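You operate a simulated robot arm through the tools that you are given. There is no shell and no other tool. Be economical: measure what you need, move in short steps, check, and stop when the job is done.

Carry out the task below with a simulated robot arm. There is one attempt and no reset: what you move stays moved.

TASK
Put things in order on the long worktop. At the end: the purple capsule (marked "COCOA") stands where the clear dressing jar stood; the silver peas tin stands where the white pad stood; the clear dressing jar stands where the silver peas tin stood; the white pad is on the brown oak board; whatever was shut is shut again. Leave all else as you found it, and nothing knocked over.
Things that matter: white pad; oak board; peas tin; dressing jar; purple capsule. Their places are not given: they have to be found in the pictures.

It is judged by the outcome, as a careful person would: the job done as asked, and still so three seconds after it is handed in. It fails if anything else is knocked over, pushed out of place, dropped, spilled or broken.

THE ROBOT
A 6-joint arm with a two-finger parallel gripper, fixed in place. Base frame: the origin is at the foot of the arm, x ahead of it, y to its left, z up; the work surface is at about z = 920. Lengths are in mm, angles in degrees, forces in N, time in s.
With the tool pointing down near the work surface it reaches from about 220 to 620 mm from the base axis. Its first joint turns from -66.0 to 66.0 degrees. Payload 2.7 kg.
Tool frame: the origin (TCP) lies between the finger pads and is the grasp point; the fingertips stand 23 mm ahead of it; z points along the fingers, y is the line along which they close. The gripper opens to 94 mm. The fingers are 38 mm wide and 10 mm thick; the gripper's body (54 by 96 mm) begins 39 mm behind the TCP.
Orientation is that of the tool frame in the base frame, as [roll, pitch, yaw] about the fixed x, y, z axes, in that order (R = Rz(yaw) Ry(pitch) Rx(roll)). With the fingers straight down and closing along the base's y, the tool's x points along the base's -x, its y along +y and its z along -z.

THE INTERFACE
- The arm moves only by the tool nudge_tool. Its arguments are lists of equal length, an entry for each row: "hand": the gripper command, from -1 (fully open) to 1 (shut), values between in proportion; "translation": the shift along the base's x, y, z in mm, a list of three; "rotation": the turn, a rotation vector about the base's x, y, z in degrees, a list of three. In form: {"hand": [hand, ...], "translation": [[tx, ty, tz], ...], "rotation": [[ax, ay, az], ...]}. A call has 1 to 12 rows; each row is the pose to reach, as a shift and turn from the pose commanded when the call began. A row lasts 0.2 s, in which the tool goes at most 50 mm and 8.6 degrees; a call with a longer step from one row to the next is refused whole, and so is a gripper value outside its range. A pose out of reach is approached as far as the arm can. The call stops where the force on the tool passes 40 N (or 10 N more than at its start, if that is more) or the arm is blocked; 0.2 s more then pass. The fingers move at their own pace (about 45 mm/s each) and stop on an object; they squeeze with about 40 N. The grip force told is the motor's: it shows also when the fingers shut on nothing. Time passes only in rows, and 0.2 s behind the last, so rows that repeat a pose let the fingers close. It gives the time, the measured TCP pose, the force on the tool (base axes), the opening and the grip force at its end, in the units of the frame above (readings bear some noise).
- Cameras (640 x 400 px; columns grow to the right, rows downward): "scene" is fixed at [81.5, -438.3, 1414.2]; the picture's right is [0.76, -0.64, 0.00], its down [-0.33, -0.39, -0.86] and it looks along [0.55, 0.66, -0.51] (base axes); focal length 315 px, centre (320, 200). "wrist" rides on the gripper at [-39, 0, -44] in the tool frame; the picture's right is [0.00, -1.00, 0.00], its down [0.97, 0.00, -0.24] and it looks along [0.24, 0.00, 0.97] (tool axes); focal length 218 px, centre (320, 200).
- get_image(camera): a new picture of that camera. No time passes.
- measure_at(camera, pixels): there is no depth. For up to 12 entries [column, row, z] of the newest picture of that camera ("zoom" is the newest enlarged one), the place [x, y] in the base frame at which the ray of that pixel passes the height z, good to about 3 mm, but the place of the scene camera against the robot may be out by one fixed shift of up to 12 mm in any direction. No time passes.
- zoom(camera, box): a new picture of the part [left, top, right, bottom] of that camera's present view, enlarged. No time passes.
- close_job(): hands the job in; it is judged then, once.

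Work in short steps. Measure before you move; look again where a grasp or a placing could have gone wrong, and mend it. You have 80 turns and 54 pictures in all, those below and enlarged ones among them. Open the gripper and draw the arm clear of the work before you hand the job in, unless the task says otherwise; then end with one line.

The tools are called after ">>>" as a command line: name --argument value ..., lists and objects as JSON in quotes. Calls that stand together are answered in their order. nudge_tool: Moves the arm, as the interface text tells. Its arguments: {"type":"object","properties":{"hand":{"type":"array"},"translation":{"type":"array"},"rotation":{"type":"array"}},"required":["hand","translation","rotation"]} The other tools are called the same way: get_image (camera) takes a picture; measure_at (camera, pixels) gives the place at which the rays of pixels pass given heights; zoom (camera, box) takes an enlarged picture of a part of a camera's view; close_job () hands the job in.

At the start:

```text
t: 0.0
tool_pos: [332.1, -113.4, 1236.1]
tool_rot: [180.0, 0.0, -180.0]
ft_force: [-0.6, -0.4, 1.1]
width: 94.0
grip_force: 0.1
```

scene: 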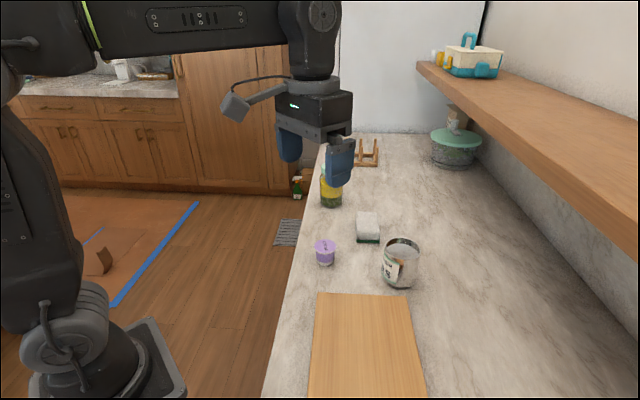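
wrist: 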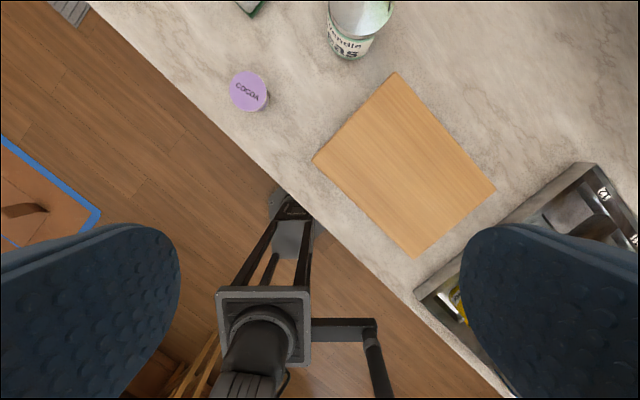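

The scene shows the capsule near (325,252), pad (367,228), tin (400,263), something yellow at (331,185) behind the finger, and the board at (368,345). I enlarge to see details.

>>> zoom --camera "scene" --box '[270, 120, 510, 300]'

>>> measure_at --camera "scene" --pixels '[[325, 262, 920], [367, 240, 920], [400, 284, 920], [331, 204, 920], [318, 292, 935], [408, 292, 935], [455, 160, 920], [368, 160, 920]]'

>>> measure_at --camera "wrist" --pixels '[[248, 90, 950], [396, 72, 935], [312, 160, 935], [416, 258, 935], [496, 188, 935], [348, 50, 920], [250, 8, 930]]'

```text
2.22 times, centred on (390, 210) of scene
```

zoom: 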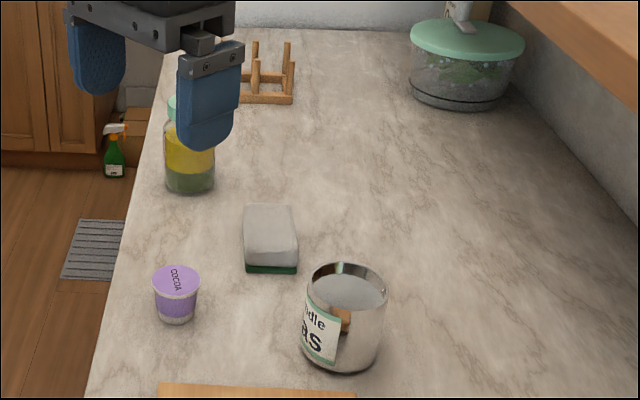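

```text
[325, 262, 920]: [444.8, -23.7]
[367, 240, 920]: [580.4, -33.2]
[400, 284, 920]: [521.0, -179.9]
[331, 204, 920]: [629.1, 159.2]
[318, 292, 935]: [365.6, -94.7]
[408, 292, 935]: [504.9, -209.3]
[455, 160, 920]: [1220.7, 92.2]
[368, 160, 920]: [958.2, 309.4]
```

```text
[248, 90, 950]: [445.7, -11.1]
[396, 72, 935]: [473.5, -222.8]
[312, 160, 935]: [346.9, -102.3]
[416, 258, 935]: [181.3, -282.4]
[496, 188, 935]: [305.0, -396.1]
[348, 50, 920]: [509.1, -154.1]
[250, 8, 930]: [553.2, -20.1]
```

Order without a buffer: pad→board, tin→pad place, jar→tin place, capsule→jar place. I move to a higher view over the items to measure them with the wrist camera.

>>> nudge_tool --hand '[-1, -1, -1, -1, -1]' --translation '[[30, 26, 0], [60, 52, 0], [90, 78, 0], [120, 104, 0], [120, 104, 0]]' --rotation '[[0, 0, 0], [0, 0, 0], [0, 0, 0], [0, 0, 0], [0, 0, 0]]'

>>> get_image --camera "wrist"

>>> get_image --camera "scene"

```text
t: 1.2
tool_pos: [451.1, -10.3, 1237.3]
tool_rot: [-179.9, 0.1, -180.0]
ft_force: [0.2, -0.2, 0.9]
width: 94.1
grip_force: 0.1
```

```text
50 pictures are left
```

wrist: 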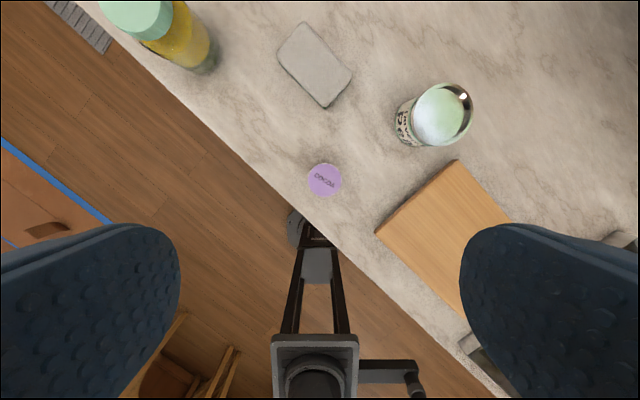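

```text
49 pictures are left
```

scene: 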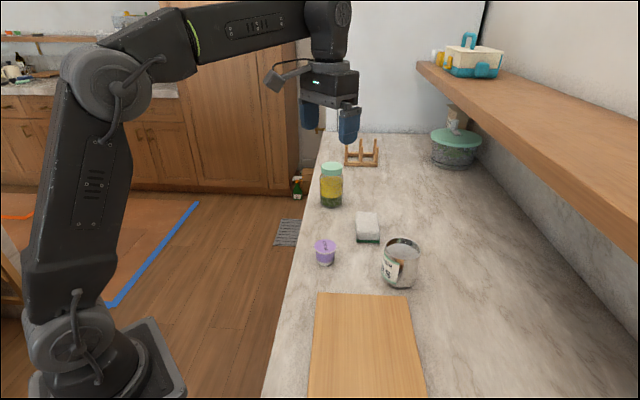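

Jar is visible now at (331,185). I enlarge it and measure outlines in both cameras.

>>> measure_at --camera "wrist" --pixels '[[324, 180, 960], [324, 180, 970], [305, 24, 955], [352, 73, 955], [326, 108, 955], [278, 56, 955], [443, 114, 1010], [457, 160, 930], [375, 232, 930], [464, 318, 930], [200, 68, 920], [140, 12, 1030]]'

>>> zoom --camera "scene" --box '[290, 140, 450, 300]'

>>> zoom --camera "wrist" --box '[90, 0, 490, 250]'

```text
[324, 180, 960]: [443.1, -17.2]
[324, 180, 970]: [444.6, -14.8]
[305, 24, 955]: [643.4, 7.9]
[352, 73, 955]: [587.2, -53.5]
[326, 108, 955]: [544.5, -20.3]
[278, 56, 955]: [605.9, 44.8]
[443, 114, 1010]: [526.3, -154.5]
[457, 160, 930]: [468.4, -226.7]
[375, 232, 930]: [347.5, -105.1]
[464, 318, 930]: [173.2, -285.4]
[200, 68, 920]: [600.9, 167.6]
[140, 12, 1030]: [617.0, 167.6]
```

```text
2.50 times, centred on (370, 220) of scene
```

zoom: 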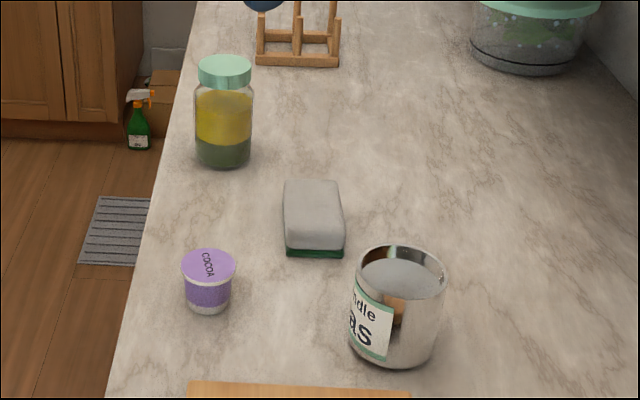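

```text
1.60 times, centred on (290, 125) of wrist
```

zoom: 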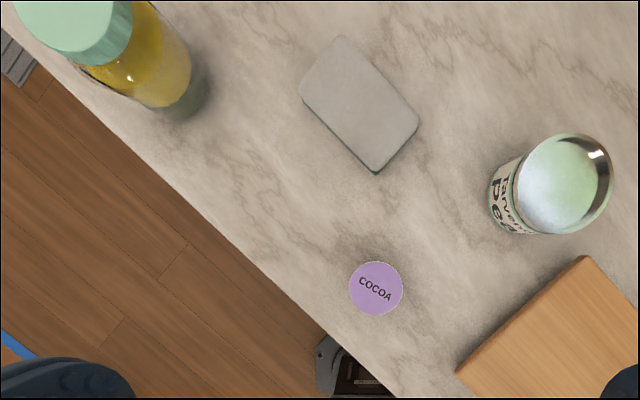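

Pad centre ≈ (595,-5) with long axis ≈45°, board centre ≈ (325,-252). I turn the tool +45° and descend above the pad for a closer look.

>>> nudge_tool --hand '[-1, -1, -1, -1, -1, -1, -1]' --translation '[[20, 0, -15], [40, 0, -30], [60, 0, -45], [80, 0, -60], [100, 0, -80], [120, 0, -100], [120, 0, -100]]' --rotation '[[0, 0, 8], [0, 0, 16], [0, 0, 24], [0, 0, 32], [0, 0, 40], [0, 0, 45], [0, 0, 45]]'

>>> get_image --camera "wrist"

```text
t: 2.8
tool_pos: [572.5, -11.0, 1135.7]
tool_rot: [180.0, 0.1, -134.8]
ft_force: [0.1, -0.3, -0.3]
width: 93.9
grip_force: 0.0
```

```text
46 pictures are left
```

wrist: 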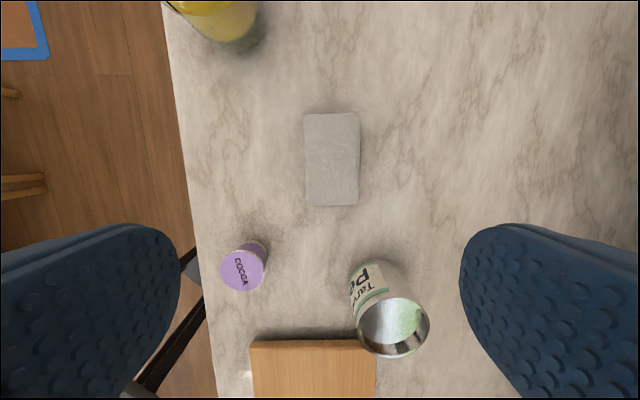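

Pad spans columns 305–360, rows 112–206, nearly aligned. I measure it plus the capsule, tin and jar outlines.

>>> measure_at --camera "wrist" --pixels '[[306, 113, 950], [360, 112, 950], [358, 205, 950], [306, 206, 950], [332, 159, 950], [332, 159, 940], [242, 270, 965], [255, 246, 920], [391, 327, 1010], [371, 264, 920], [235, 48, 920]]'

>>> zoom --camera "wrist" --box '[160, 0, 480, 200]'

>>> zoom --camera "wrist" --box '[190, 180, 510, 380]'

```text
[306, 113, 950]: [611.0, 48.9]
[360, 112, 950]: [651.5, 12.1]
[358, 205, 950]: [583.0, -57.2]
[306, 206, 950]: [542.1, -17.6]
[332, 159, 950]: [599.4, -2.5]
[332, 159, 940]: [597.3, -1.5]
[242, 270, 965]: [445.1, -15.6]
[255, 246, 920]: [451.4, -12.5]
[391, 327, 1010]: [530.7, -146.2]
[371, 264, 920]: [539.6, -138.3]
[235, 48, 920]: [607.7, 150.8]
```

```text
2.00 times, centred on (320, 100) of wrist
```

zoom: 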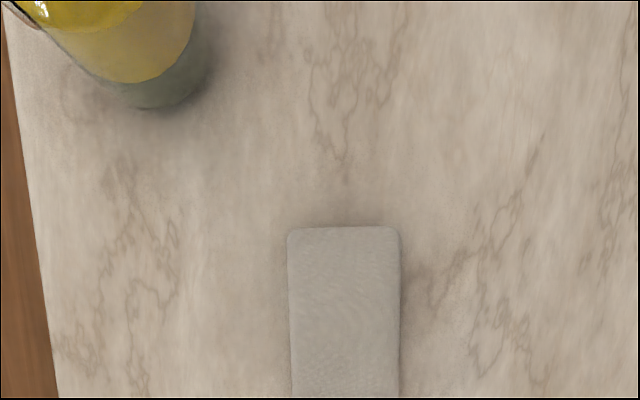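

```text
2.00 times, centred on (350, 280) of wrist
```

zoom: 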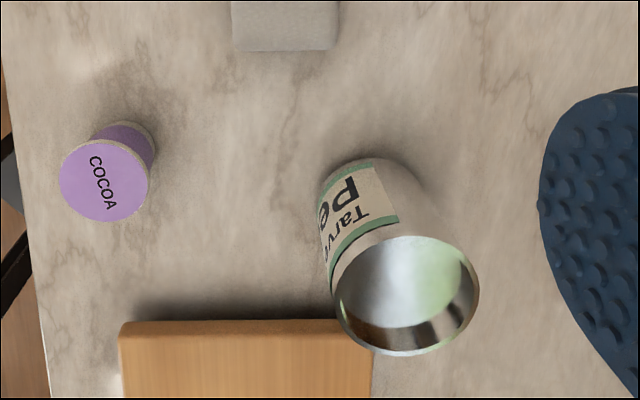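

Pad centre ≈ (598,-2), width ≈55 mm. I centre over it and descend with open fingers, tips to ~5 mm above the worktop.

>>> nudge_tool --hand '[-1, -1, -1, -1, -1, -1, -1]' --translation '[[12, 4, -40], [25, 9, -80], [25, 9, -120], [25, 9, -150], [25, 9, -170], [25, 9, -186], [25, 9, -186]]' --rotation '[[0, 0, 0], [0, 0, 0], [0, 0, 0], [0, 0, 0], [0, 0, 0], [0, 0, 0], [0, 0, 0]]'

>>> get_image --camera "wrist"

>>> zoom --camera "scene" --box '[290, 120, 450, 300]'

```text
t: 4.4
tool_pos: [597.8, -0.4, 950.4]
tool_rot: [-179.9, 0.1, -135.0]
ft_force: [-0.5, 0.7, 0.7]
width: 94.3
grip_force: 0.0
```

```text
43 pictures are left
```

wrist: 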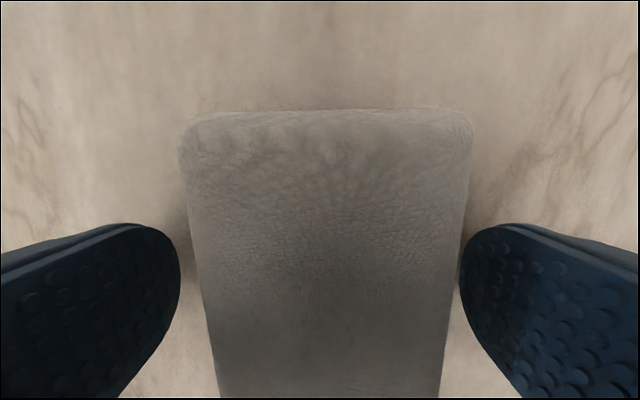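

```text
2.22 times, centred on (370, 210) of scene
```

zoom: 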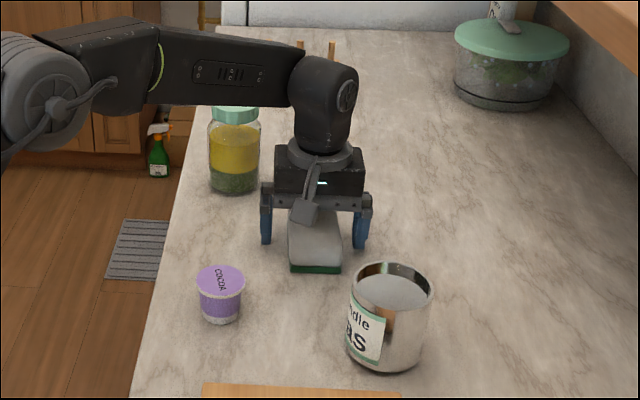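

Pad sits between the fingers. I close and lift.

>>> nudge_tool --hand '[1, 1, 1, 1, 1, 1, 1, 1]' --translation '[[0, 0, 0], [0, 0, 0], [0, 0, 0], [0, 0, 0], [0, 0, 0], [0, 0, 20], [0, 0, 60], [0, 0, 110]]' --rotation '[[0, 0, 0], [0, 0, 0], [0, 0, 0], [0, 0, 0], [0, 0, 0], [0, 0, 0], [0, 0, 0], [0, 0, 0]]'

>>> get_image --camera "scene"

```text
t: 6.2
tool_pos: [599.3, 0.7, 1059.3]
tool_rot: [179.9, 0.0, -135.0]
ft_force: [-1.0, 0.5, 0.3]
width: 57.0
grip_force: 39.8
```

```text
41 pictures are left
```

scene: 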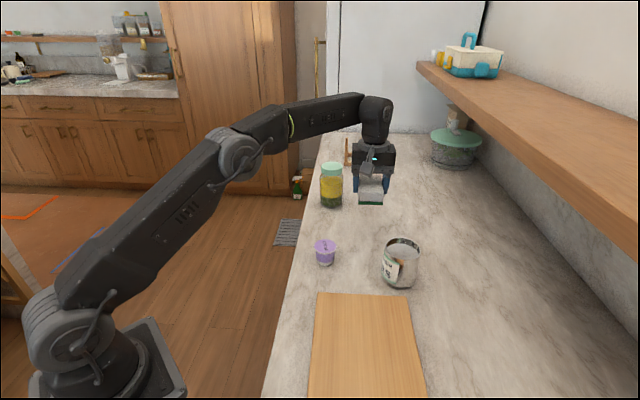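

Pad held. I raise and carry it over to the board centre (325,-250).

>>> nudge_tool --hand '[1, 1, 1, 1, 1, 1, 1, 1, 1, 1, 1]' --translation '[[0, 0, 40], [-30, -28, 60], [-60, -55, 60], [-90, -83, 60], [-122, -112, 60], [-154, -141, 60], [-186, -170, 60], [-218, -200, 50], [-248, -227, 20], [-274, -250, 0], [-274, -250, 0]]' --rotation '[[0, 0, 0], [0, 0, 0], [0, 0, 0], [0, 0, 0], [0, 0, 0], [0, 0, 0], [0, 0, 0], [0, 0, 0], [0, 0, 0], [0, 0, 0], [0, 0, 0]]'

>>> get_image --camera "wrist"

>>> get_image --camera "scene"

```text
refused: row 9 steps farther than a row can; nothing moved
```

```text
40 pictures are left
```

wrist: 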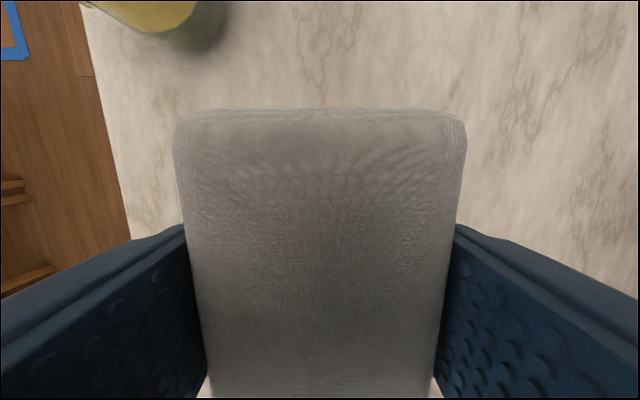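

```text
39 pictures are left
```

scene: 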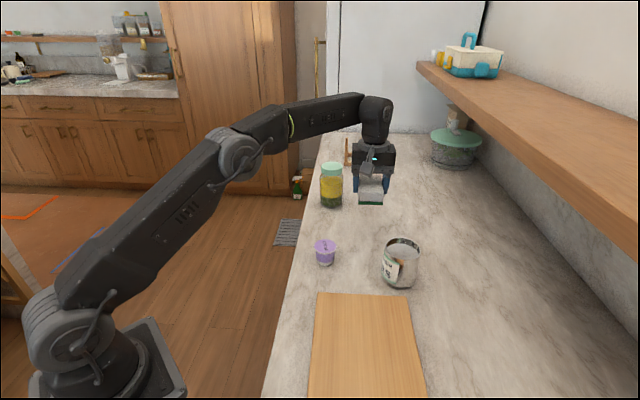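

A step was too long; I redo the move with shorter steps.

>>> nudge_tool --hand '[1, 1, 1, 1, 1, 1, 1, 1, 1, 1, 1]' --translation '[[0, 0, 40], [-30, -28, 60], [-60, -55, 60], [-90, -83, 60], [-122, -112, 60], [-154, -141, 60], [-186, -170, 60], [-218, -200, 50], [-248, -227, 30], [-274, -250, 15], [-274, -250, 0]]' --rotation '[[0, 0, 0], [0, 0, 0], [0, 0, 0], [0, 0, 0], [0, 0, 0], [0, 0, 0], [0, 0, 0], [0, 0, 0], [0, 0, 0], [0, 0, 0], [0, 0, 0]]'

>>> get_image --camera "wrist"

>>> get_image --camera "scene"

```text
t: 8.6
tool_pos: [323.7, -251.2, 1061.7]
tool_rot: [-180.0, 0.1, -134.9]
ft_force: [-0.7, -0.5, 0.6]
width: 56.9
grip_force: 40.2
```

```text
38 pictures are left
```

wrist: 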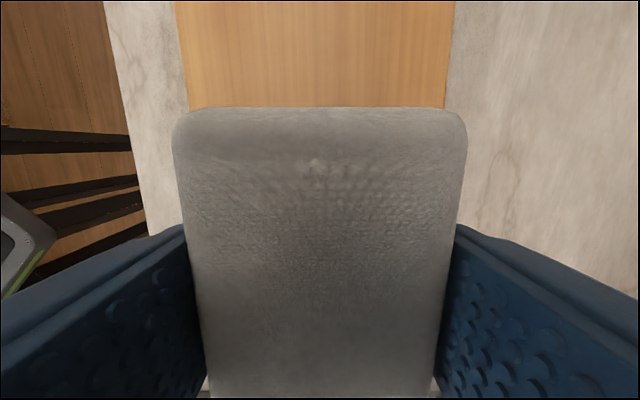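

```text
37 pictures are left
```

scene: 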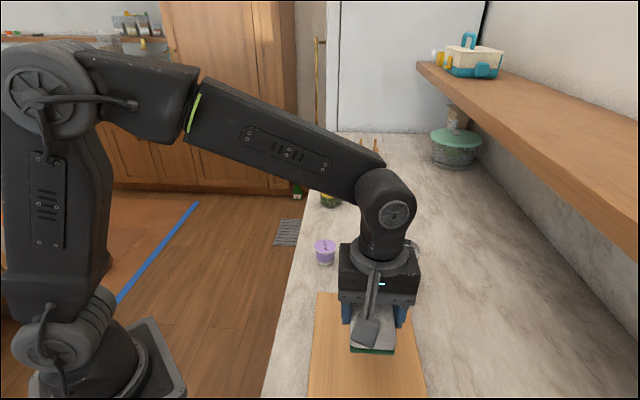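

Pad is above the board. I lower towards it, to about 10 mm above expected contact.

>>> nudge_tool --hand '[1, 1, 1, 1, 1]' --translation '[[0, 0, -40], [0, 0, -70], [0, 0, -82], [0, 0, -86], [0, 0, -86]]' --rotation '[[0, 0, 0], [0, 0, 0], [0, 0, 0], [0, 0, 0], [0, 0, 0]]'

>>> zoom --camera "scene" --box '[290, 240, 450, 400]'

```text
t: 9.5
tool_pos: [324.3, -250.9, 983.7]
tool_rot: [-179.6, 0.1, -134.9]
ft_force: [-1.2, 1.7, 5.8]
width: 57.0
grip_force: 40.0
stopped in row 4: the force on the tool passed its limit (the readings are from after the stop); the commanded pose is now the measured one
```

```text
2.50 times, centred on (370, 320) of scene
```

zoom: 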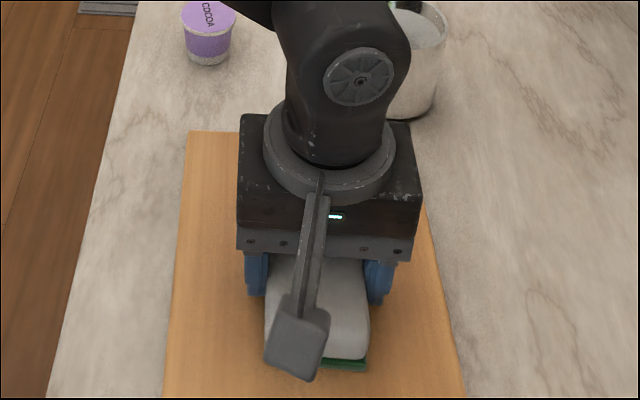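

Contact at TCP z≈983, so the pad rests on the board. I open and rise.

>>> nudge_tool --hand '[-1, -1, -1, -1, -1, -1, -1, -1]' --translation '[[0, 0, 0], [0, 0, 0], [0, 0, 0], [0, 0, 0], [0, 0, 20], [0, 0, 60], [0, 0, 105], [0, 0, 150]]' --rotation '[[0, 0, 0], [0, 0, 0], [0, 0, 0], [0, 0, 0], [0, 0, 0], [0, 0, 0], [0, 0, 0], [0, 0, 0]]'

>>> get_image --camera "wrist"

```text
t: 11.3
tool_pos: [323.6, -250.5, 1132.8]
tool_rot: [-179.7, 0.1, -134.9]
ft_force: [0.1, 1.0, 0.1]
width: 94.1
grip_force: 0.0
```

```text
35 pictures are left
```

wrist: 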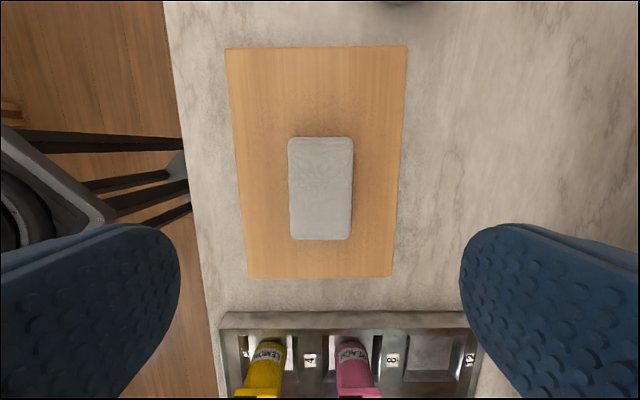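

Pad sits well on the board. Next I go over the tin to measure it from directly above.

>>> nudge_tool --hand '[-1, -1, -1, -1, -1, -1]' --translation '[[40, 18, 17], [80, 36, 17], [120, 54, 17], [160, 70, 17], [190, 85, 17], [190, 85, 17]]' --rotation '[[0, 0, 0], [0, 0, 0], [0, 0, 0], [0, 0, 0], [0, 0, 0], [0, 0, 0]]'

>>> get_image --camera "wrist"

```text
t: 12.7
tool_pos: [516.1, -164.9, 1148.4]
tool_rot: [-179.7, 0.1, -135.0]
ft_force: [-0.4, 0.5, -0.9]
width: 94.0
grip_force: 0.0
```

```text
34 pictures are left
```

wrist: 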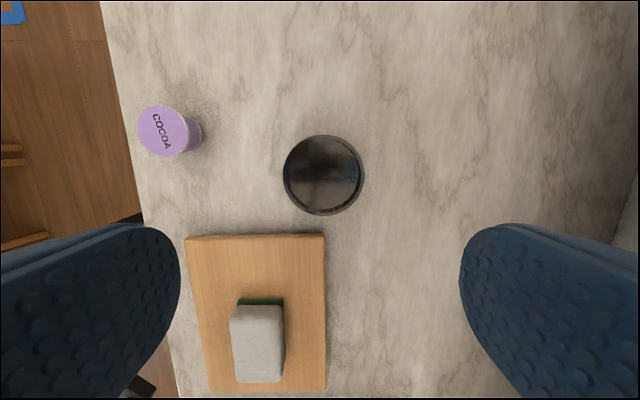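

The tin rim is a circle centred (324,175), radius ~41 px. I measure it at several heights.

>>> measure_at --camera "wrist" --pixels '[[324, 175, 980], [324, 175, 1000], [324, 175, 1020], [283, 175, 1000], [365, 175, 1000], [324, 135, 1000], [324, 215, 1000], [166, 131, 965], [186, 136, 920], [325, 233, 951]]'

>>> measure_at --camera "scene" --pixels '[[401, 248, 990], [401, 248, 1000], [401, 248, 1010], [400, 285, 920]]'

```text
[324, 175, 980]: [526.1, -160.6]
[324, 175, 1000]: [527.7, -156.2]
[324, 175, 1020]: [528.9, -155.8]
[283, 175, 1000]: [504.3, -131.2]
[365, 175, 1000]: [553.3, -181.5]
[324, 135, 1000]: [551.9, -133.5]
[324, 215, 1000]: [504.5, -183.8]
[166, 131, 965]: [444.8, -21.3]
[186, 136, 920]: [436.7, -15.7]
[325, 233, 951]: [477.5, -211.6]
```

```text
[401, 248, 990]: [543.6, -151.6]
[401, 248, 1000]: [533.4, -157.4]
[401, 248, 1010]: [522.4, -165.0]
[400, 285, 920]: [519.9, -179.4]
```

Tin centre ≈ (527,-157). I centre over it and descend to z≈1010 first, then check.

>>> nudge_tool --hand '[-1, -1, -1, -1, -1]' --translation '[[11, 8, -30], [11, 8, -70], [11, 8, -110], [11, 8, -135], [11, 8, -135]]' --rotation '[[0, 0, 0], [0, 0, 0], [0, 0, 0], [0, 0, 0], [0, 0, 0]]'

>>> get_image --camera "wrist"

>>> zoom --camera "scene" --box '[320, 180, 480, 300]'

```text
t: 13.9
tool_pos: [525.1, -158.3, 1013.9]
tool_rot: [-179.7, 0.1, -134.9]
ft_force: [0.0, 0.8, 0.2]
width: 94.3
grip_force: 0.1
```

```text
33 pictures are left
```

wrist: 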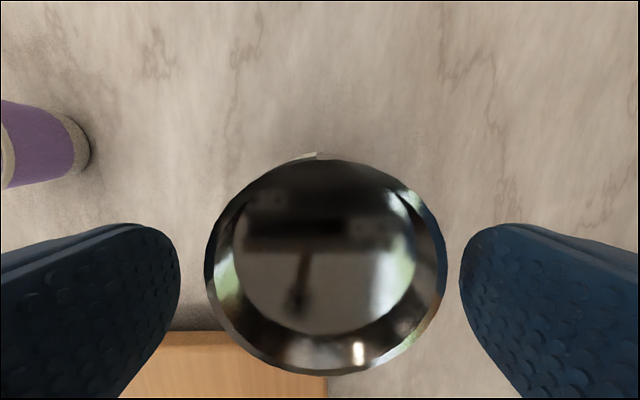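

```text
3.33 times, centred on (400, 240) of scene
```

zoom: 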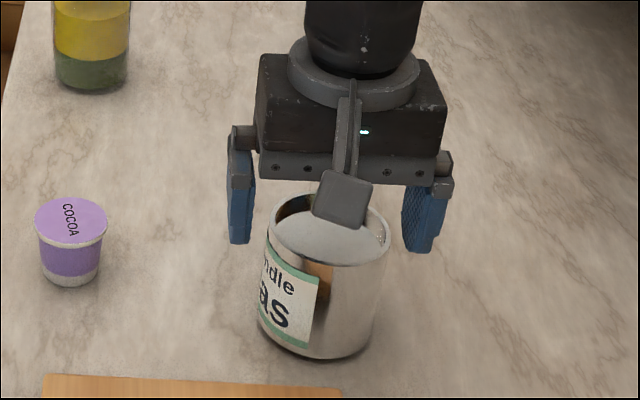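

Rim spans columns 205–447, rows 160–375; I check its centre against the TCP.

>>> measure_at --camera "wrist" --pixels '[[205, 265, 995], [447, 265, 995], [324, 160, 995], [326, 375, 995], [205, 265, 985], [447, 265, 985], [324, 160, 985], [326, 375, 985]]'

```text
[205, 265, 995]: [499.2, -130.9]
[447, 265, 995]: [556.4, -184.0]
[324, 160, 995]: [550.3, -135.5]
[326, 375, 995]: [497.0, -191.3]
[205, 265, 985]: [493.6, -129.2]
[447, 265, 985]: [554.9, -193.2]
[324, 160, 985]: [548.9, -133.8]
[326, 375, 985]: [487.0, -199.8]
```

Rim top z≈995, centre ≈ (525,-160), matching the TCP. I lower 38 mm and grip without lifting yet.

>>> nudge_tool --hand '[-1, -1, -1, 1, 1, 1, 1]' --translation '[[0, -1, -20], [0, -1, -38], [0, -1, -38], [0, -1, -38], [0, -1, -38], [0, -1, -38], [0, -1, -38]]' --rotation '[[0, 0, 0], [0, 0, 0], [0, 0, 0], [0, 0, 0], [0, 0, 0], [0, 0, 0], [0, 0, 0]]'

```text
t: 15.5
tool_pos: [525.5, -158.1, 976.3]
tool_rot: [-179.8, 0.1, -134.9]
ft_force: [1.4, -1.0, -0.1]
width: 75.1
grip_force: 40.5
```

Gripped (75 mm). I lift, carry it by (72,156) to the pad's old place (598,-2), and lower to 3 mm above the surface.

>>> nudge_tool --hand '[1, 1, 1, 1, 1, 1, 1, 1, 1, 1]' --translation '[[0, 0, 25], [0, 0, 60], [15, 35, 60], [30, 70, 60], [48, 105, 60], [65, 140, 60], [72, 156, 60], [72, 156, 30], [72, 156, 10], [72, 156, 3]]' --rotation '[[0, 0, 0], [0, 0, 0], [0, 0, 0], [0, 0, 0], [0, 0, 0], [0, 0, 0], [0, 0, 0], [0, 0, 0], [0, 0, 0], [0, 0, 0]]'

>>> zoom --camera "scene" --box '[290, 140, 450, 300]'

```text
t: 17.7
tool_pos: [596.7, -2.1, 978.7]
tool_rot: [-179.7, 0.1, -134.8]
ft_force: [0.3, 0.2, -4.5]
width: 75.1
grip_force: 40.4
```

```text
2.50 times, centred on (370, 220) of scene
```

zoom: 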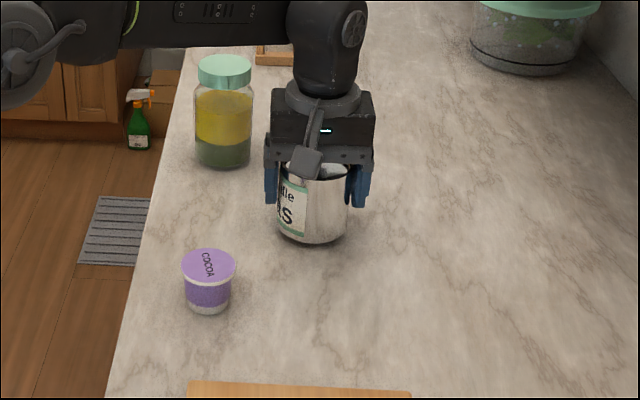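

The tin hangs just over the pad's old place. I set it down, open and rise.

>>> nudge_tool --hand '[1, 1, -1, -1, -1, -1, -1, -1, -1]' --translation '[[0, 0, -2], [0, 0, -3], [0, 0, -3], [0, 0, -3], [0, 0, -3], [0, 0, 20], [0, 0, 60], [0, 0, 100], [0, 0, 145]]' --rotation '[[0, 0, 0], [0, 0, 0], [0, 0, 0], [0, 0, 0], [0, 0, 0], [0, 0, 0], [0, 0, 0], [0, 0, 0], [0, 0, 0]]'

>>> get_image --camera "wrist"

>>> zoom --camera "scene" --box '[290, 140, 450, 300]'

```text
t: 19.7
tool_pos: [595.0, -3.2, 1123.7]
tool_rot: [-179.9, -0.1, -134.9]
ft_force: [0.1, 0.5, 0.2]
width: 94.0
grip_force: 0.0
```

```text
30 pictures are left
```

wrist: 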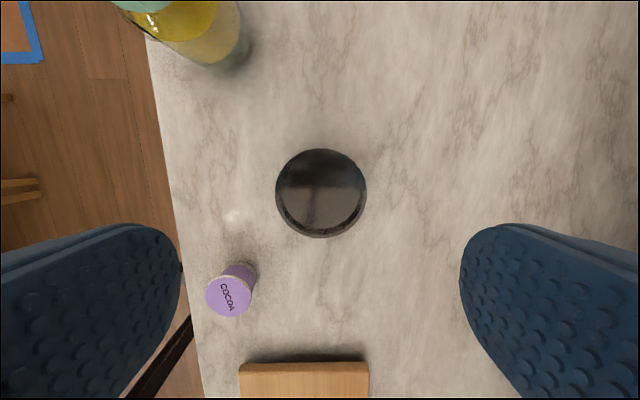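

```text
2.50 times, centred on (370, 220) of scene
```

zoom: 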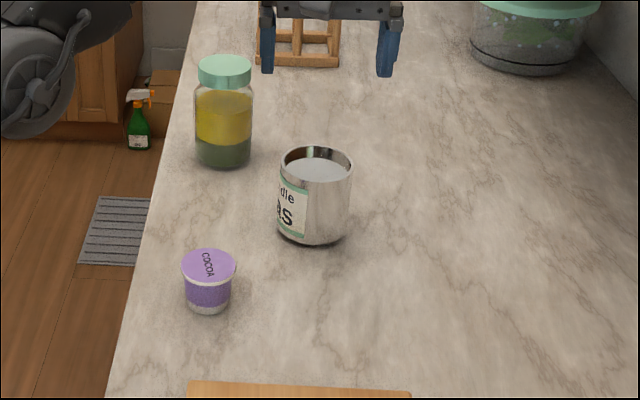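

Tin is in place. Now to the jar: I rise and shift toward (555,120) for a look from above.

>>> nudge_tool --hand '[-1, -1, -1, -1, -1]' --translation '[[-10, 25, 40], [-20, 60, 70], [-30, 95, 90], [-40, 123, 100], [-40, 123, 100]]' --rotation '[[0, 0, 0], [0, 0, 0], [0, 0, 0], [0, 0, 0], [0, 0, 0]]'

>>> get_image --camera "wrist"

>>> measure_at --camera "scene" --pixels '[[332, 168, 1020], [332, 168, 1030], [332, 168, 1040], [332, 168, 1050], [331, 206, 920], [355, 237, 920]]'

```text
t: 20.9
tool_pos: [539.1, 113.5, 1211.6]
tool_rot: [-179.7, 0.1, -134.9]
ft_force: [-0.1, -0.2, 0.6]
width: 93.8
grip_force: 0.2
out of reach, approached as far as the arm can: row 1, 2, 3, 4, 5
```

```text
28 pictures are left
```

wrist: 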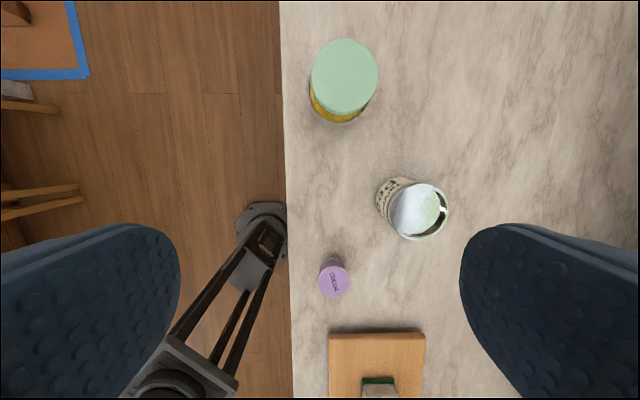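

```text
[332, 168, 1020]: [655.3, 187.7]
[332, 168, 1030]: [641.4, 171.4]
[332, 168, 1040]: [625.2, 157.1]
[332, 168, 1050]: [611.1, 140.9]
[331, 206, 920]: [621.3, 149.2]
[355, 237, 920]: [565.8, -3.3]
```

Lid is centred (344,76), radius ~33 px; body bottom edge at row 123. I measure these and enlarge.

>>> measure_at --camera "wrist" --pixels '[[344, 76, 1020], [344, 76, 1030], [344, 76, 1040], [311, 76, 1030], [378, 76, 1030], [337, 123, 920], [310, 95, 920], [344, 118, 1030], [344, 39, 1030]]'

>>> zoom --camera "wrist" --box '[270, 20, 430, 140]'

>>> measure_at --camera "scene" --pixels '[[367.2, 237.2, 920], [367.2, 205, 995]]'

```text
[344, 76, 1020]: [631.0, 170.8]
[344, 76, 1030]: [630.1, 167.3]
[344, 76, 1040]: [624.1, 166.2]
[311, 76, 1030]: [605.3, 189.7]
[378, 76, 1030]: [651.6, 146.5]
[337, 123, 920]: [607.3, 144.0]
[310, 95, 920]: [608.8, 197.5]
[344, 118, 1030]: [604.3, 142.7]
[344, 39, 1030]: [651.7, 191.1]
```

```text
3.33 times, centred on (350, 80) of wrist
```

zoom: 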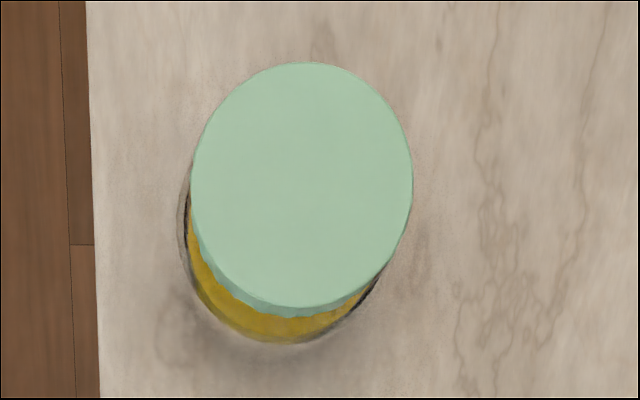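

```text
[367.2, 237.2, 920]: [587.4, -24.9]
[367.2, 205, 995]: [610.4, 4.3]
```

Jar centre ≈ (629,167), lid top ≈1030, radius from base ≈651, beyond straight-down reach, so I'll need an outward tilt. First I turn the tool yaw to the radial direction (−30°) and pull back slightly.

>>> nudge_tool --hand '[-1, -1, -1, -1, -1]' --translation '[[-10, 8, -20], [-20, 16, -45], [-28, 22, -60], [-28, 22, -60], [-28, 22, -60]]' --rotation '[[0, 0, -8], [0, 0, -16], [0, 0, -24], [0, 0, -30], [0, 0, -30]]'

```text
t: 22.1
tool_pos: [510.2, 135.0, 1149.9]
tool_rot: [-179.7, 0.0, -165.0]
ft_force: [0.0, -0.5, 0.8]
width: 94.1
grip_force: 0.1
```

Now tilt 20° outward and move out above the jar at z≈1080.

>>> nudge_tool --hand '[-1, -1, -1, -1, -1, -1]' --translation '[[20, 5, -10], [50, 13, -25], [80, 21, -45], [105, 28, -65], [119, 32, -70], [119, 32, -70]]' --rotation '[[2.1, -7.7, 0], [4.1, -15.5, 0], [5.1, -19.3, 0], [5.1, -19.3, 0], [5.1, -19.3, 0], [5.1, -19.3, 0]]'

>>> get_image --camera "wrist"

>>> zoom --camera "scene" --box '[270, 100, 430, 240]'

```text
t: 23.5
tool_pos: [629.6, 165.4, 1081.6]
tool_rot: [-179.6, 20.1, -164.9]
ft_force: [0.2, 0.1, -0.5]
width: 94.0
grip_force: 0.0
```

```text
26 pictures are left
```

wrist: 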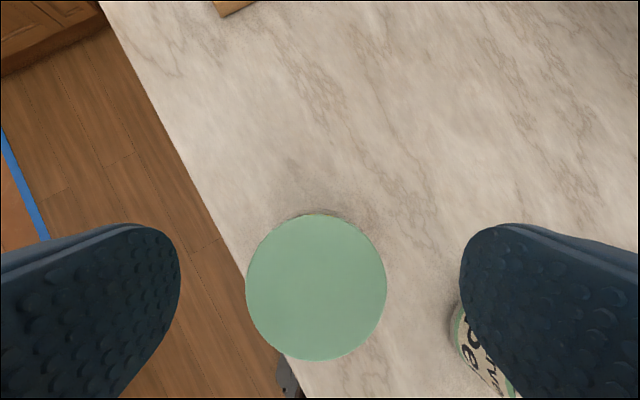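

```text
2.86 times, centred on (350, 170) of scene
```

zoom: 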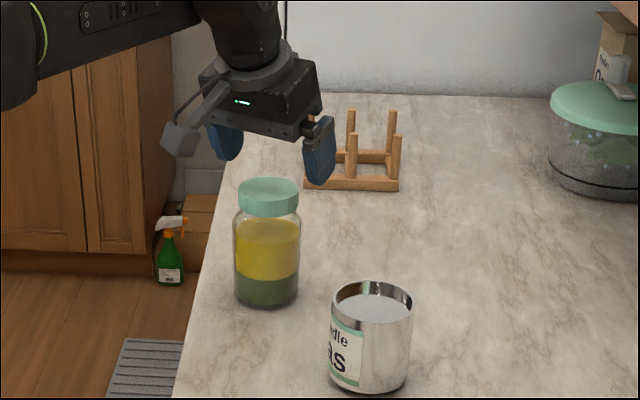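

The tilted pose is reachable. Lid is at (316,287); I measure it from here.

>>> measure_at --camera "wrist" --pixels '[[316, 287, 1020], [316, 287, 1030], [316, 287, 1040], [246, 287, 1030], [387, 287, 1030], [316, 214, 1030], [316, 361, 1030], [246, 287, 1020], [387, 287, 1020]]'

```text
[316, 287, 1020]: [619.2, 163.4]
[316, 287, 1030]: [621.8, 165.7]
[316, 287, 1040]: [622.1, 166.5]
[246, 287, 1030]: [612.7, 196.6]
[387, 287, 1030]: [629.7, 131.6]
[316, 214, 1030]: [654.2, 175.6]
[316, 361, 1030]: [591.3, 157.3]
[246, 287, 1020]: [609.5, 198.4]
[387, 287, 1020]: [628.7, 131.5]
```

Lid centre ≈ (625,167), top ≈1035. I descend alongside to z≈1035 while checking force, then look.

>>> nudge_tool --hand '[-1, -1, -1, -1]' --translation '[[-4, 1.5, -15], [-4, 1.5, -32], [-4, 1.5, -46], [-4, 1.5, -46]]' --rotation '[[0, 0, 0], [0, 0, 0], [-1.3, 4.8, 0], [-1.3, 4.8, 0]]'

>>> get_image --camera "wrist"

>>> zoom --camera "scene" --box '[280, 120, 400, 220]'

```text
t: 24.5
tool_pos: [626.8, 167.2, 1034.9]
tool_rot: [-179.5, 15.0, -164.9]
ft_force: [-0.1, -0.8, -0.2]
width: 94.0
grip_force: 0.0
```

```text
24 pictures are left
```

wrist: 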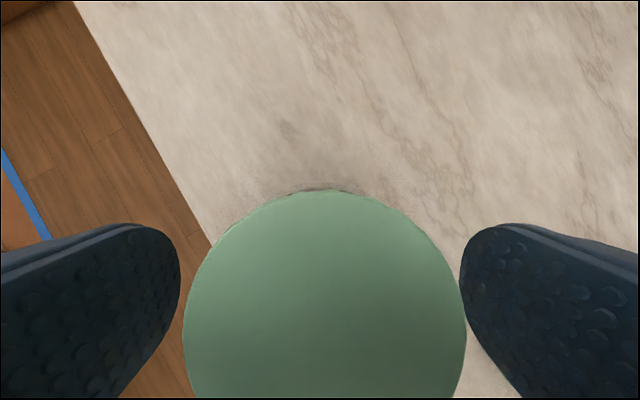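

```text
4.00 times, centred on (340, 170) of scene
```

zoom: 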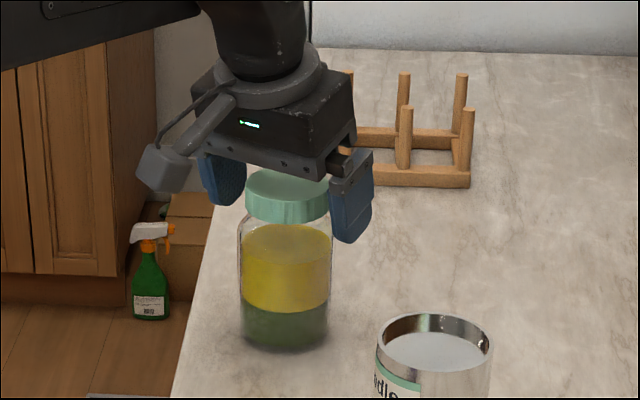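

Lid centred laterally (183–466); lid top ≈1039. I lower to z≈1010 with the tilt reduced to 9° and watch the force.

>>> nudge_tool --hand '[-1, -1, -1, -1]' --translation '[[-2, -0.5, -8], [-2, -0.5, -17], [-2, -0.5, -25], [-2, -0.5, -25]]' --rotation '[[-0.8, 2.9, 0], [-1.5, 5.8, 0], [-1.5, 5.8, 0], [-1.5, 5.8, 0]]'

>>> zoom --camera "scene" --box '[280, 120, 400, 220]'

```text
t: 25.5
tool_pos: [624.1, 165.6, 1009.9]
tool_rot: [-179.6, 9.1, -164.9]
ft_force: [0.8, -0.6, 0.5]
width: 93.7
grip_force: 0.1
```

```text
4.00 times, centred on (340, 170) of scene
```

zoom: 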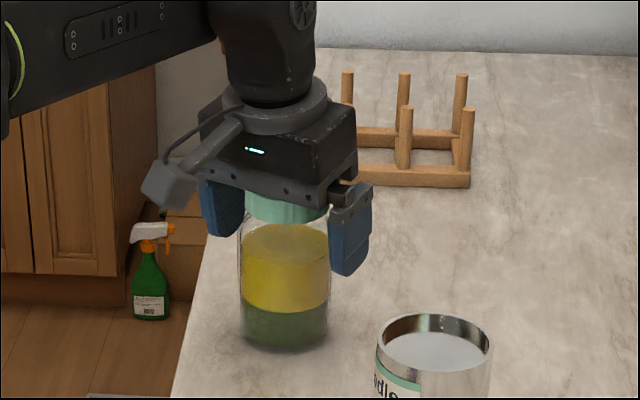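

No contact, finger tips reach well below the shoulder. I close on the jar body without lifting.

>>> nudge_tool --hand '[1, 1, 1, 1, 1]' --translation '[[0, 0, 0], [0, 0, 0], [0, 0, 0], [0, 0, 0], [0, 0, 0]]' --rotation '[[0, 0, 0], [0, 0, 0], [0, 0, 0], [0, 0, 0], [0, 0, 0]]'

>>> zoom --camera "scene" --box '[280, 120, 400, 220]'

```text
t: 26.7
tool_pos: [625.2, 165.5, 1009.8]
tool_rot: [-179.6, 9.2, -164.9]
ft_force: [-0.8, -2.6, 0.8]
width: 71.3
grip_force: 40.4
```

```text
4.00 times, centred on (340, 170) of scene
```

zoom: 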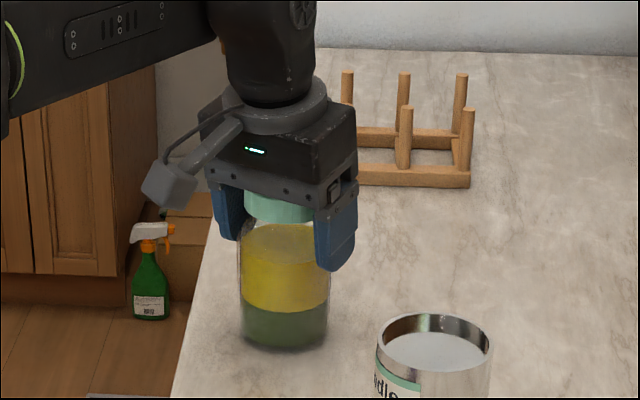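

Gripped at 71 mm (body). I lift a little and check for slipping.

>>> nudge_tool --hand '[1, 1, 1, 1]' --translation '[[0, 0, 10], [0, 0, 25], [0, 0, 25], [0, 0, 25]]' --rotation '[[0, 0, 0], [0, 0, 0], [0, 0, 0], [0, 0, 0]]'

>>> zoom --camera "scene" --box '[280, 120, 400, 220]'

```text
t: 27.7
tool_pos: [624.7, 166.0, 1033.4]
tool_rot: [-179.6, 9.1, -164.9]
ft_force: [-0.8, 0.4, -3.0]
width: 71.2
grip_force: 40.6
```

```text
4.00 times, centred on (340, 170) of scene
```

zoom: 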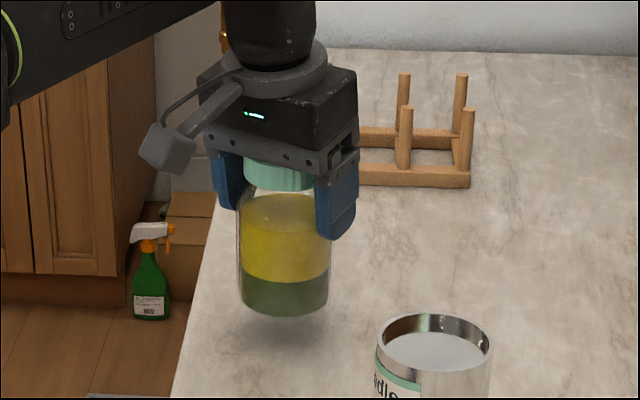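

Jar hangs upright. I pull in, rise, and carry it to the tin's old place (525.5,-159), stopping ~13 mm above.

>>> nudge_tool --hand '[1, 1, 1, 1, 1, 1, 1, 1, 1, 1, 1, 1]' --translation '[[-30, -10, 12], [-55, -40, 35], [-75, -72, 60], [-90, -105, 78], [-102, -145, 80], [-105, -185, 80], [-105, -228, 80], [-102, -270, 80], [-99, -308, 70], [-99, -326, 40], [-99, -326, 5], [-99, -326, -12]]' --rotation '[[0, 0, 0], [0, 0, 0], [0, 0, 0], [0, 0, 0], [0, 0, 0], [0, 0, 0], [0, 0, 0], [0, 0, 0], [0, 0, 0], [0, 0, 0], [0, 0, 0], [0, 0, 0]]'

>>> zoom --camera "scene" --box '[290, 170, 470, 320]'

```text
t: 30.3
tool_pos: [524.9, -160.1, 1023.1]
tool_rot: [-179.6, 9.0, -165.0]
ft_force: [0.1, -0.1, -3.0]
width: 71.4
grip_force: 40.6
```

```text
2.67 times, centred on (380, 245) of scene
```

zoom: 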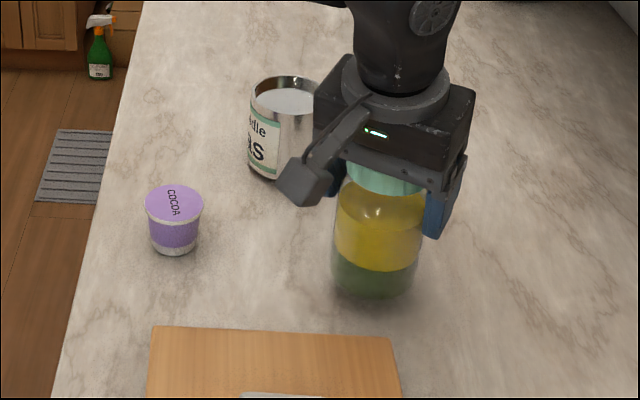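

Jar is over its place. I lower the last 13 mm gently.

>>> nudge_tool --hand '[1, 1, 1, 1, 1]' --translation '[[0, 0, -5], [0, 0, -9], [0, 0, -12], [0, 0, -13.5], [0, 0, -13.5]]' --rotation '[[0, 0, 0], [0, 0, 0], [0, 0, 0], [0, 0, 0], [0, 0, 0]]'

```text
t: 31.5
tool_pos: [526.2, -160.2, 1008.9]
tool_rot: [-179.7, 9.1, -165.0]
ft_force: [-1.5, 0.1, 0.8]
width: 71.4
grip_force: 40.2
```

Force returned to about zero (weight carried by the worktop). I open and rise.

>>> nudge_tool --hand '[-1, -1, -1, -1, -1, -1, -1, -1]' --translation '[[0, 0, 0], [0, 0, 0], [0, 0, 0], [0, 0, 0], [0, 0, 15], [0, 0, 45], [0, 0, 85], [0, 0, 120]]' --rotation '[[0, 0, 0], [0, 0, 0], [0, 0, 0], [0, 0, 0], [0, 0, 0], [0, 0, 0], [0, 0, 0], [0, 0, 0]]'

>>> get_image --camera "scene"

>>> get_image --camera "wrist"

```text
t: 33.3
tool_pos: [525.3, -159.4, 1129.0]
tool_rot: [-179.8, 9.0, -164.9]
ft_force: [-0.2, -0.5, -0.4]
width: 94.0
grip_force: 0.0
```

```text
18 pictures are left
```

scene: 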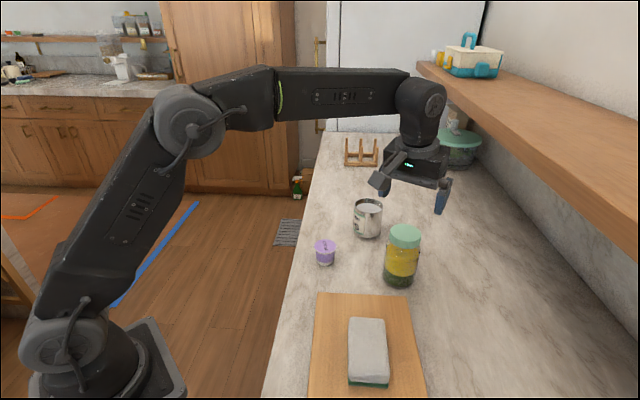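

```text
17 pictures are left
```

wrist: 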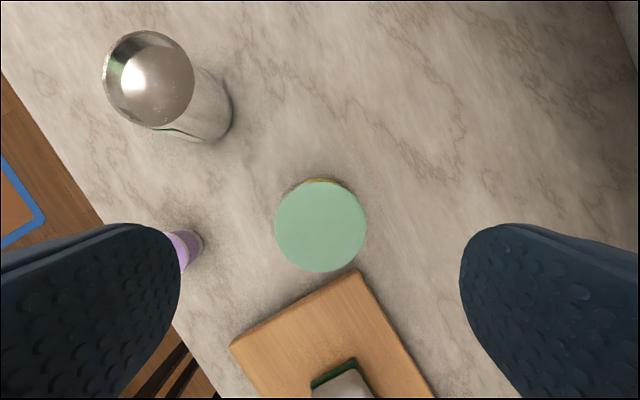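

All good. Now to the capsule: same yaw, tilt increased to 20° (needed for placing far out). I move above it at z≈1060.

>>> nudge_tool --hand '[-1, -1, -1, -1, -1, -1, -1]' --translation '[[-20, 35, 0], [-40, 70, 0], [-60, 105, -10], [-78, 135, -30], [-82, 143, -60], [-82, 143, -69], [-82, 143, -69]]' --rotation '[[1, -3.5, 0], [2, -7, 0], [2.8, -10.6, 0], [2.8, -10.6, 0], [2.8, -10.6, 0], [2.8, -10.6, 0], [2.8, -10.6, 0]]'

>>> get_image --camera "wrist"

```text
t: 34.9
tool_pos: [443.9, -16.4, 1058.8]
tool_rot: [-179.6, 20.1, -164.9]
ft_force: [-0.5, -0.5, -0.2]
width: 93.8
grip_force: 0.0
```

```text
16 pictures are left
```

wrist: 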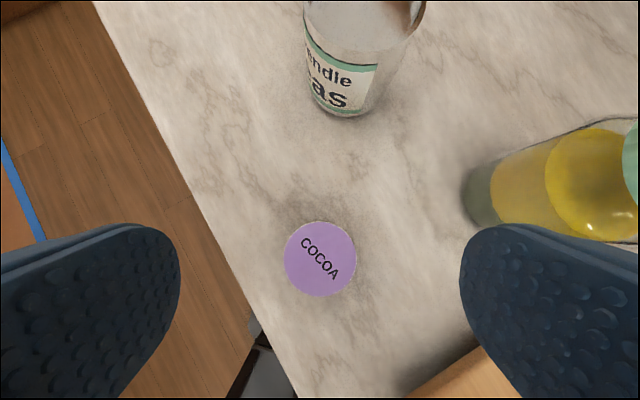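

Capsule lid centred at (320,259). I measure it at a few heights.

>>> measure_at --camera "wrist" --pixels '[[320, 259, 955], [320, 259, 965], [320, 259, 975], [284, 259, 965], [357, 259, 965], [320, 222, 965], [320, 297, 965]]'

>>> measure_at --camera "scene" --pixels '[[325.5, 244.5, 955], [325.5, 244.5, 965], [325.5, 244.5, 975], [325, 264.5, 920]]'

```text
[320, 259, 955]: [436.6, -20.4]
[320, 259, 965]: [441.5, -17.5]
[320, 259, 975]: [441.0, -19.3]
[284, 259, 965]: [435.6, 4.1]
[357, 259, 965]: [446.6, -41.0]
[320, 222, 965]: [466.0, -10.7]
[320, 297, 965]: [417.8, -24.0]
```

```text
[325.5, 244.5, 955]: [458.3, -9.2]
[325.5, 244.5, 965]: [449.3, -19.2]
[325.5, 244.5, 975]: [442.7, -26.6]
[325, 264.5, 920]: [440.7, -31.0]
```

Capsule centre ≈ (441,-18), top ≈ 958. I descend to TCP z≈955 and look before closing.

>>> nudge_tool --hand '[-1, -1, -1, -1, -1]' --translation '[[-2, -1.5, -35], [-2, -1.5, -70], [-2, -1.5, -92], [-2, -1.5, -104], [-2, -1.5, -104]]' --rotation '[[0, 0, 0], [0, 0, 0], [0, 0, 0], [0, 0, 0], [0, 0, 0]]'

>>> get_image --camera "wrist"

>>> zoom --camera "scene" --box '[280, 200, 380, 290]'

```text
t: 36.1
tool_pos: [440.4, -18.2, 955.6]
tool_rot: [-179.6, 19.9, -164.9]
ft_force: [0.5, 0.2, 0.5]
width: 94.0
grip_force: 0.0
```

```text
15 pictures are left
```

wrist: 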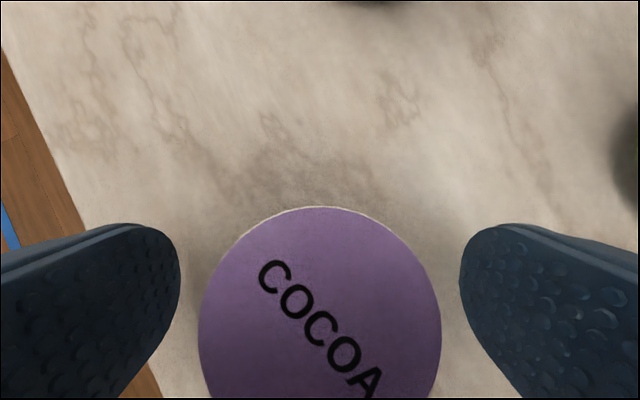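

```text
4.44 times, centred on (330, 245) of scene
```

zoom: 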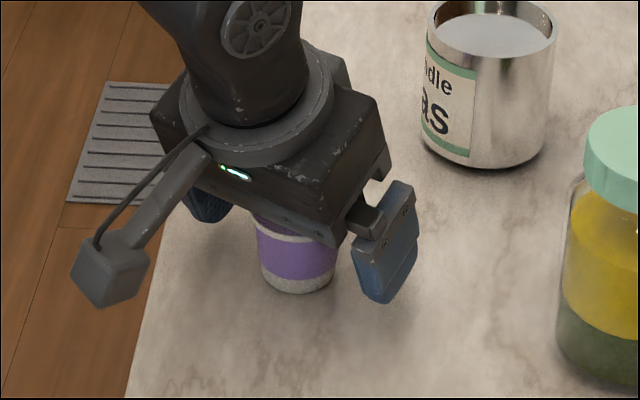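

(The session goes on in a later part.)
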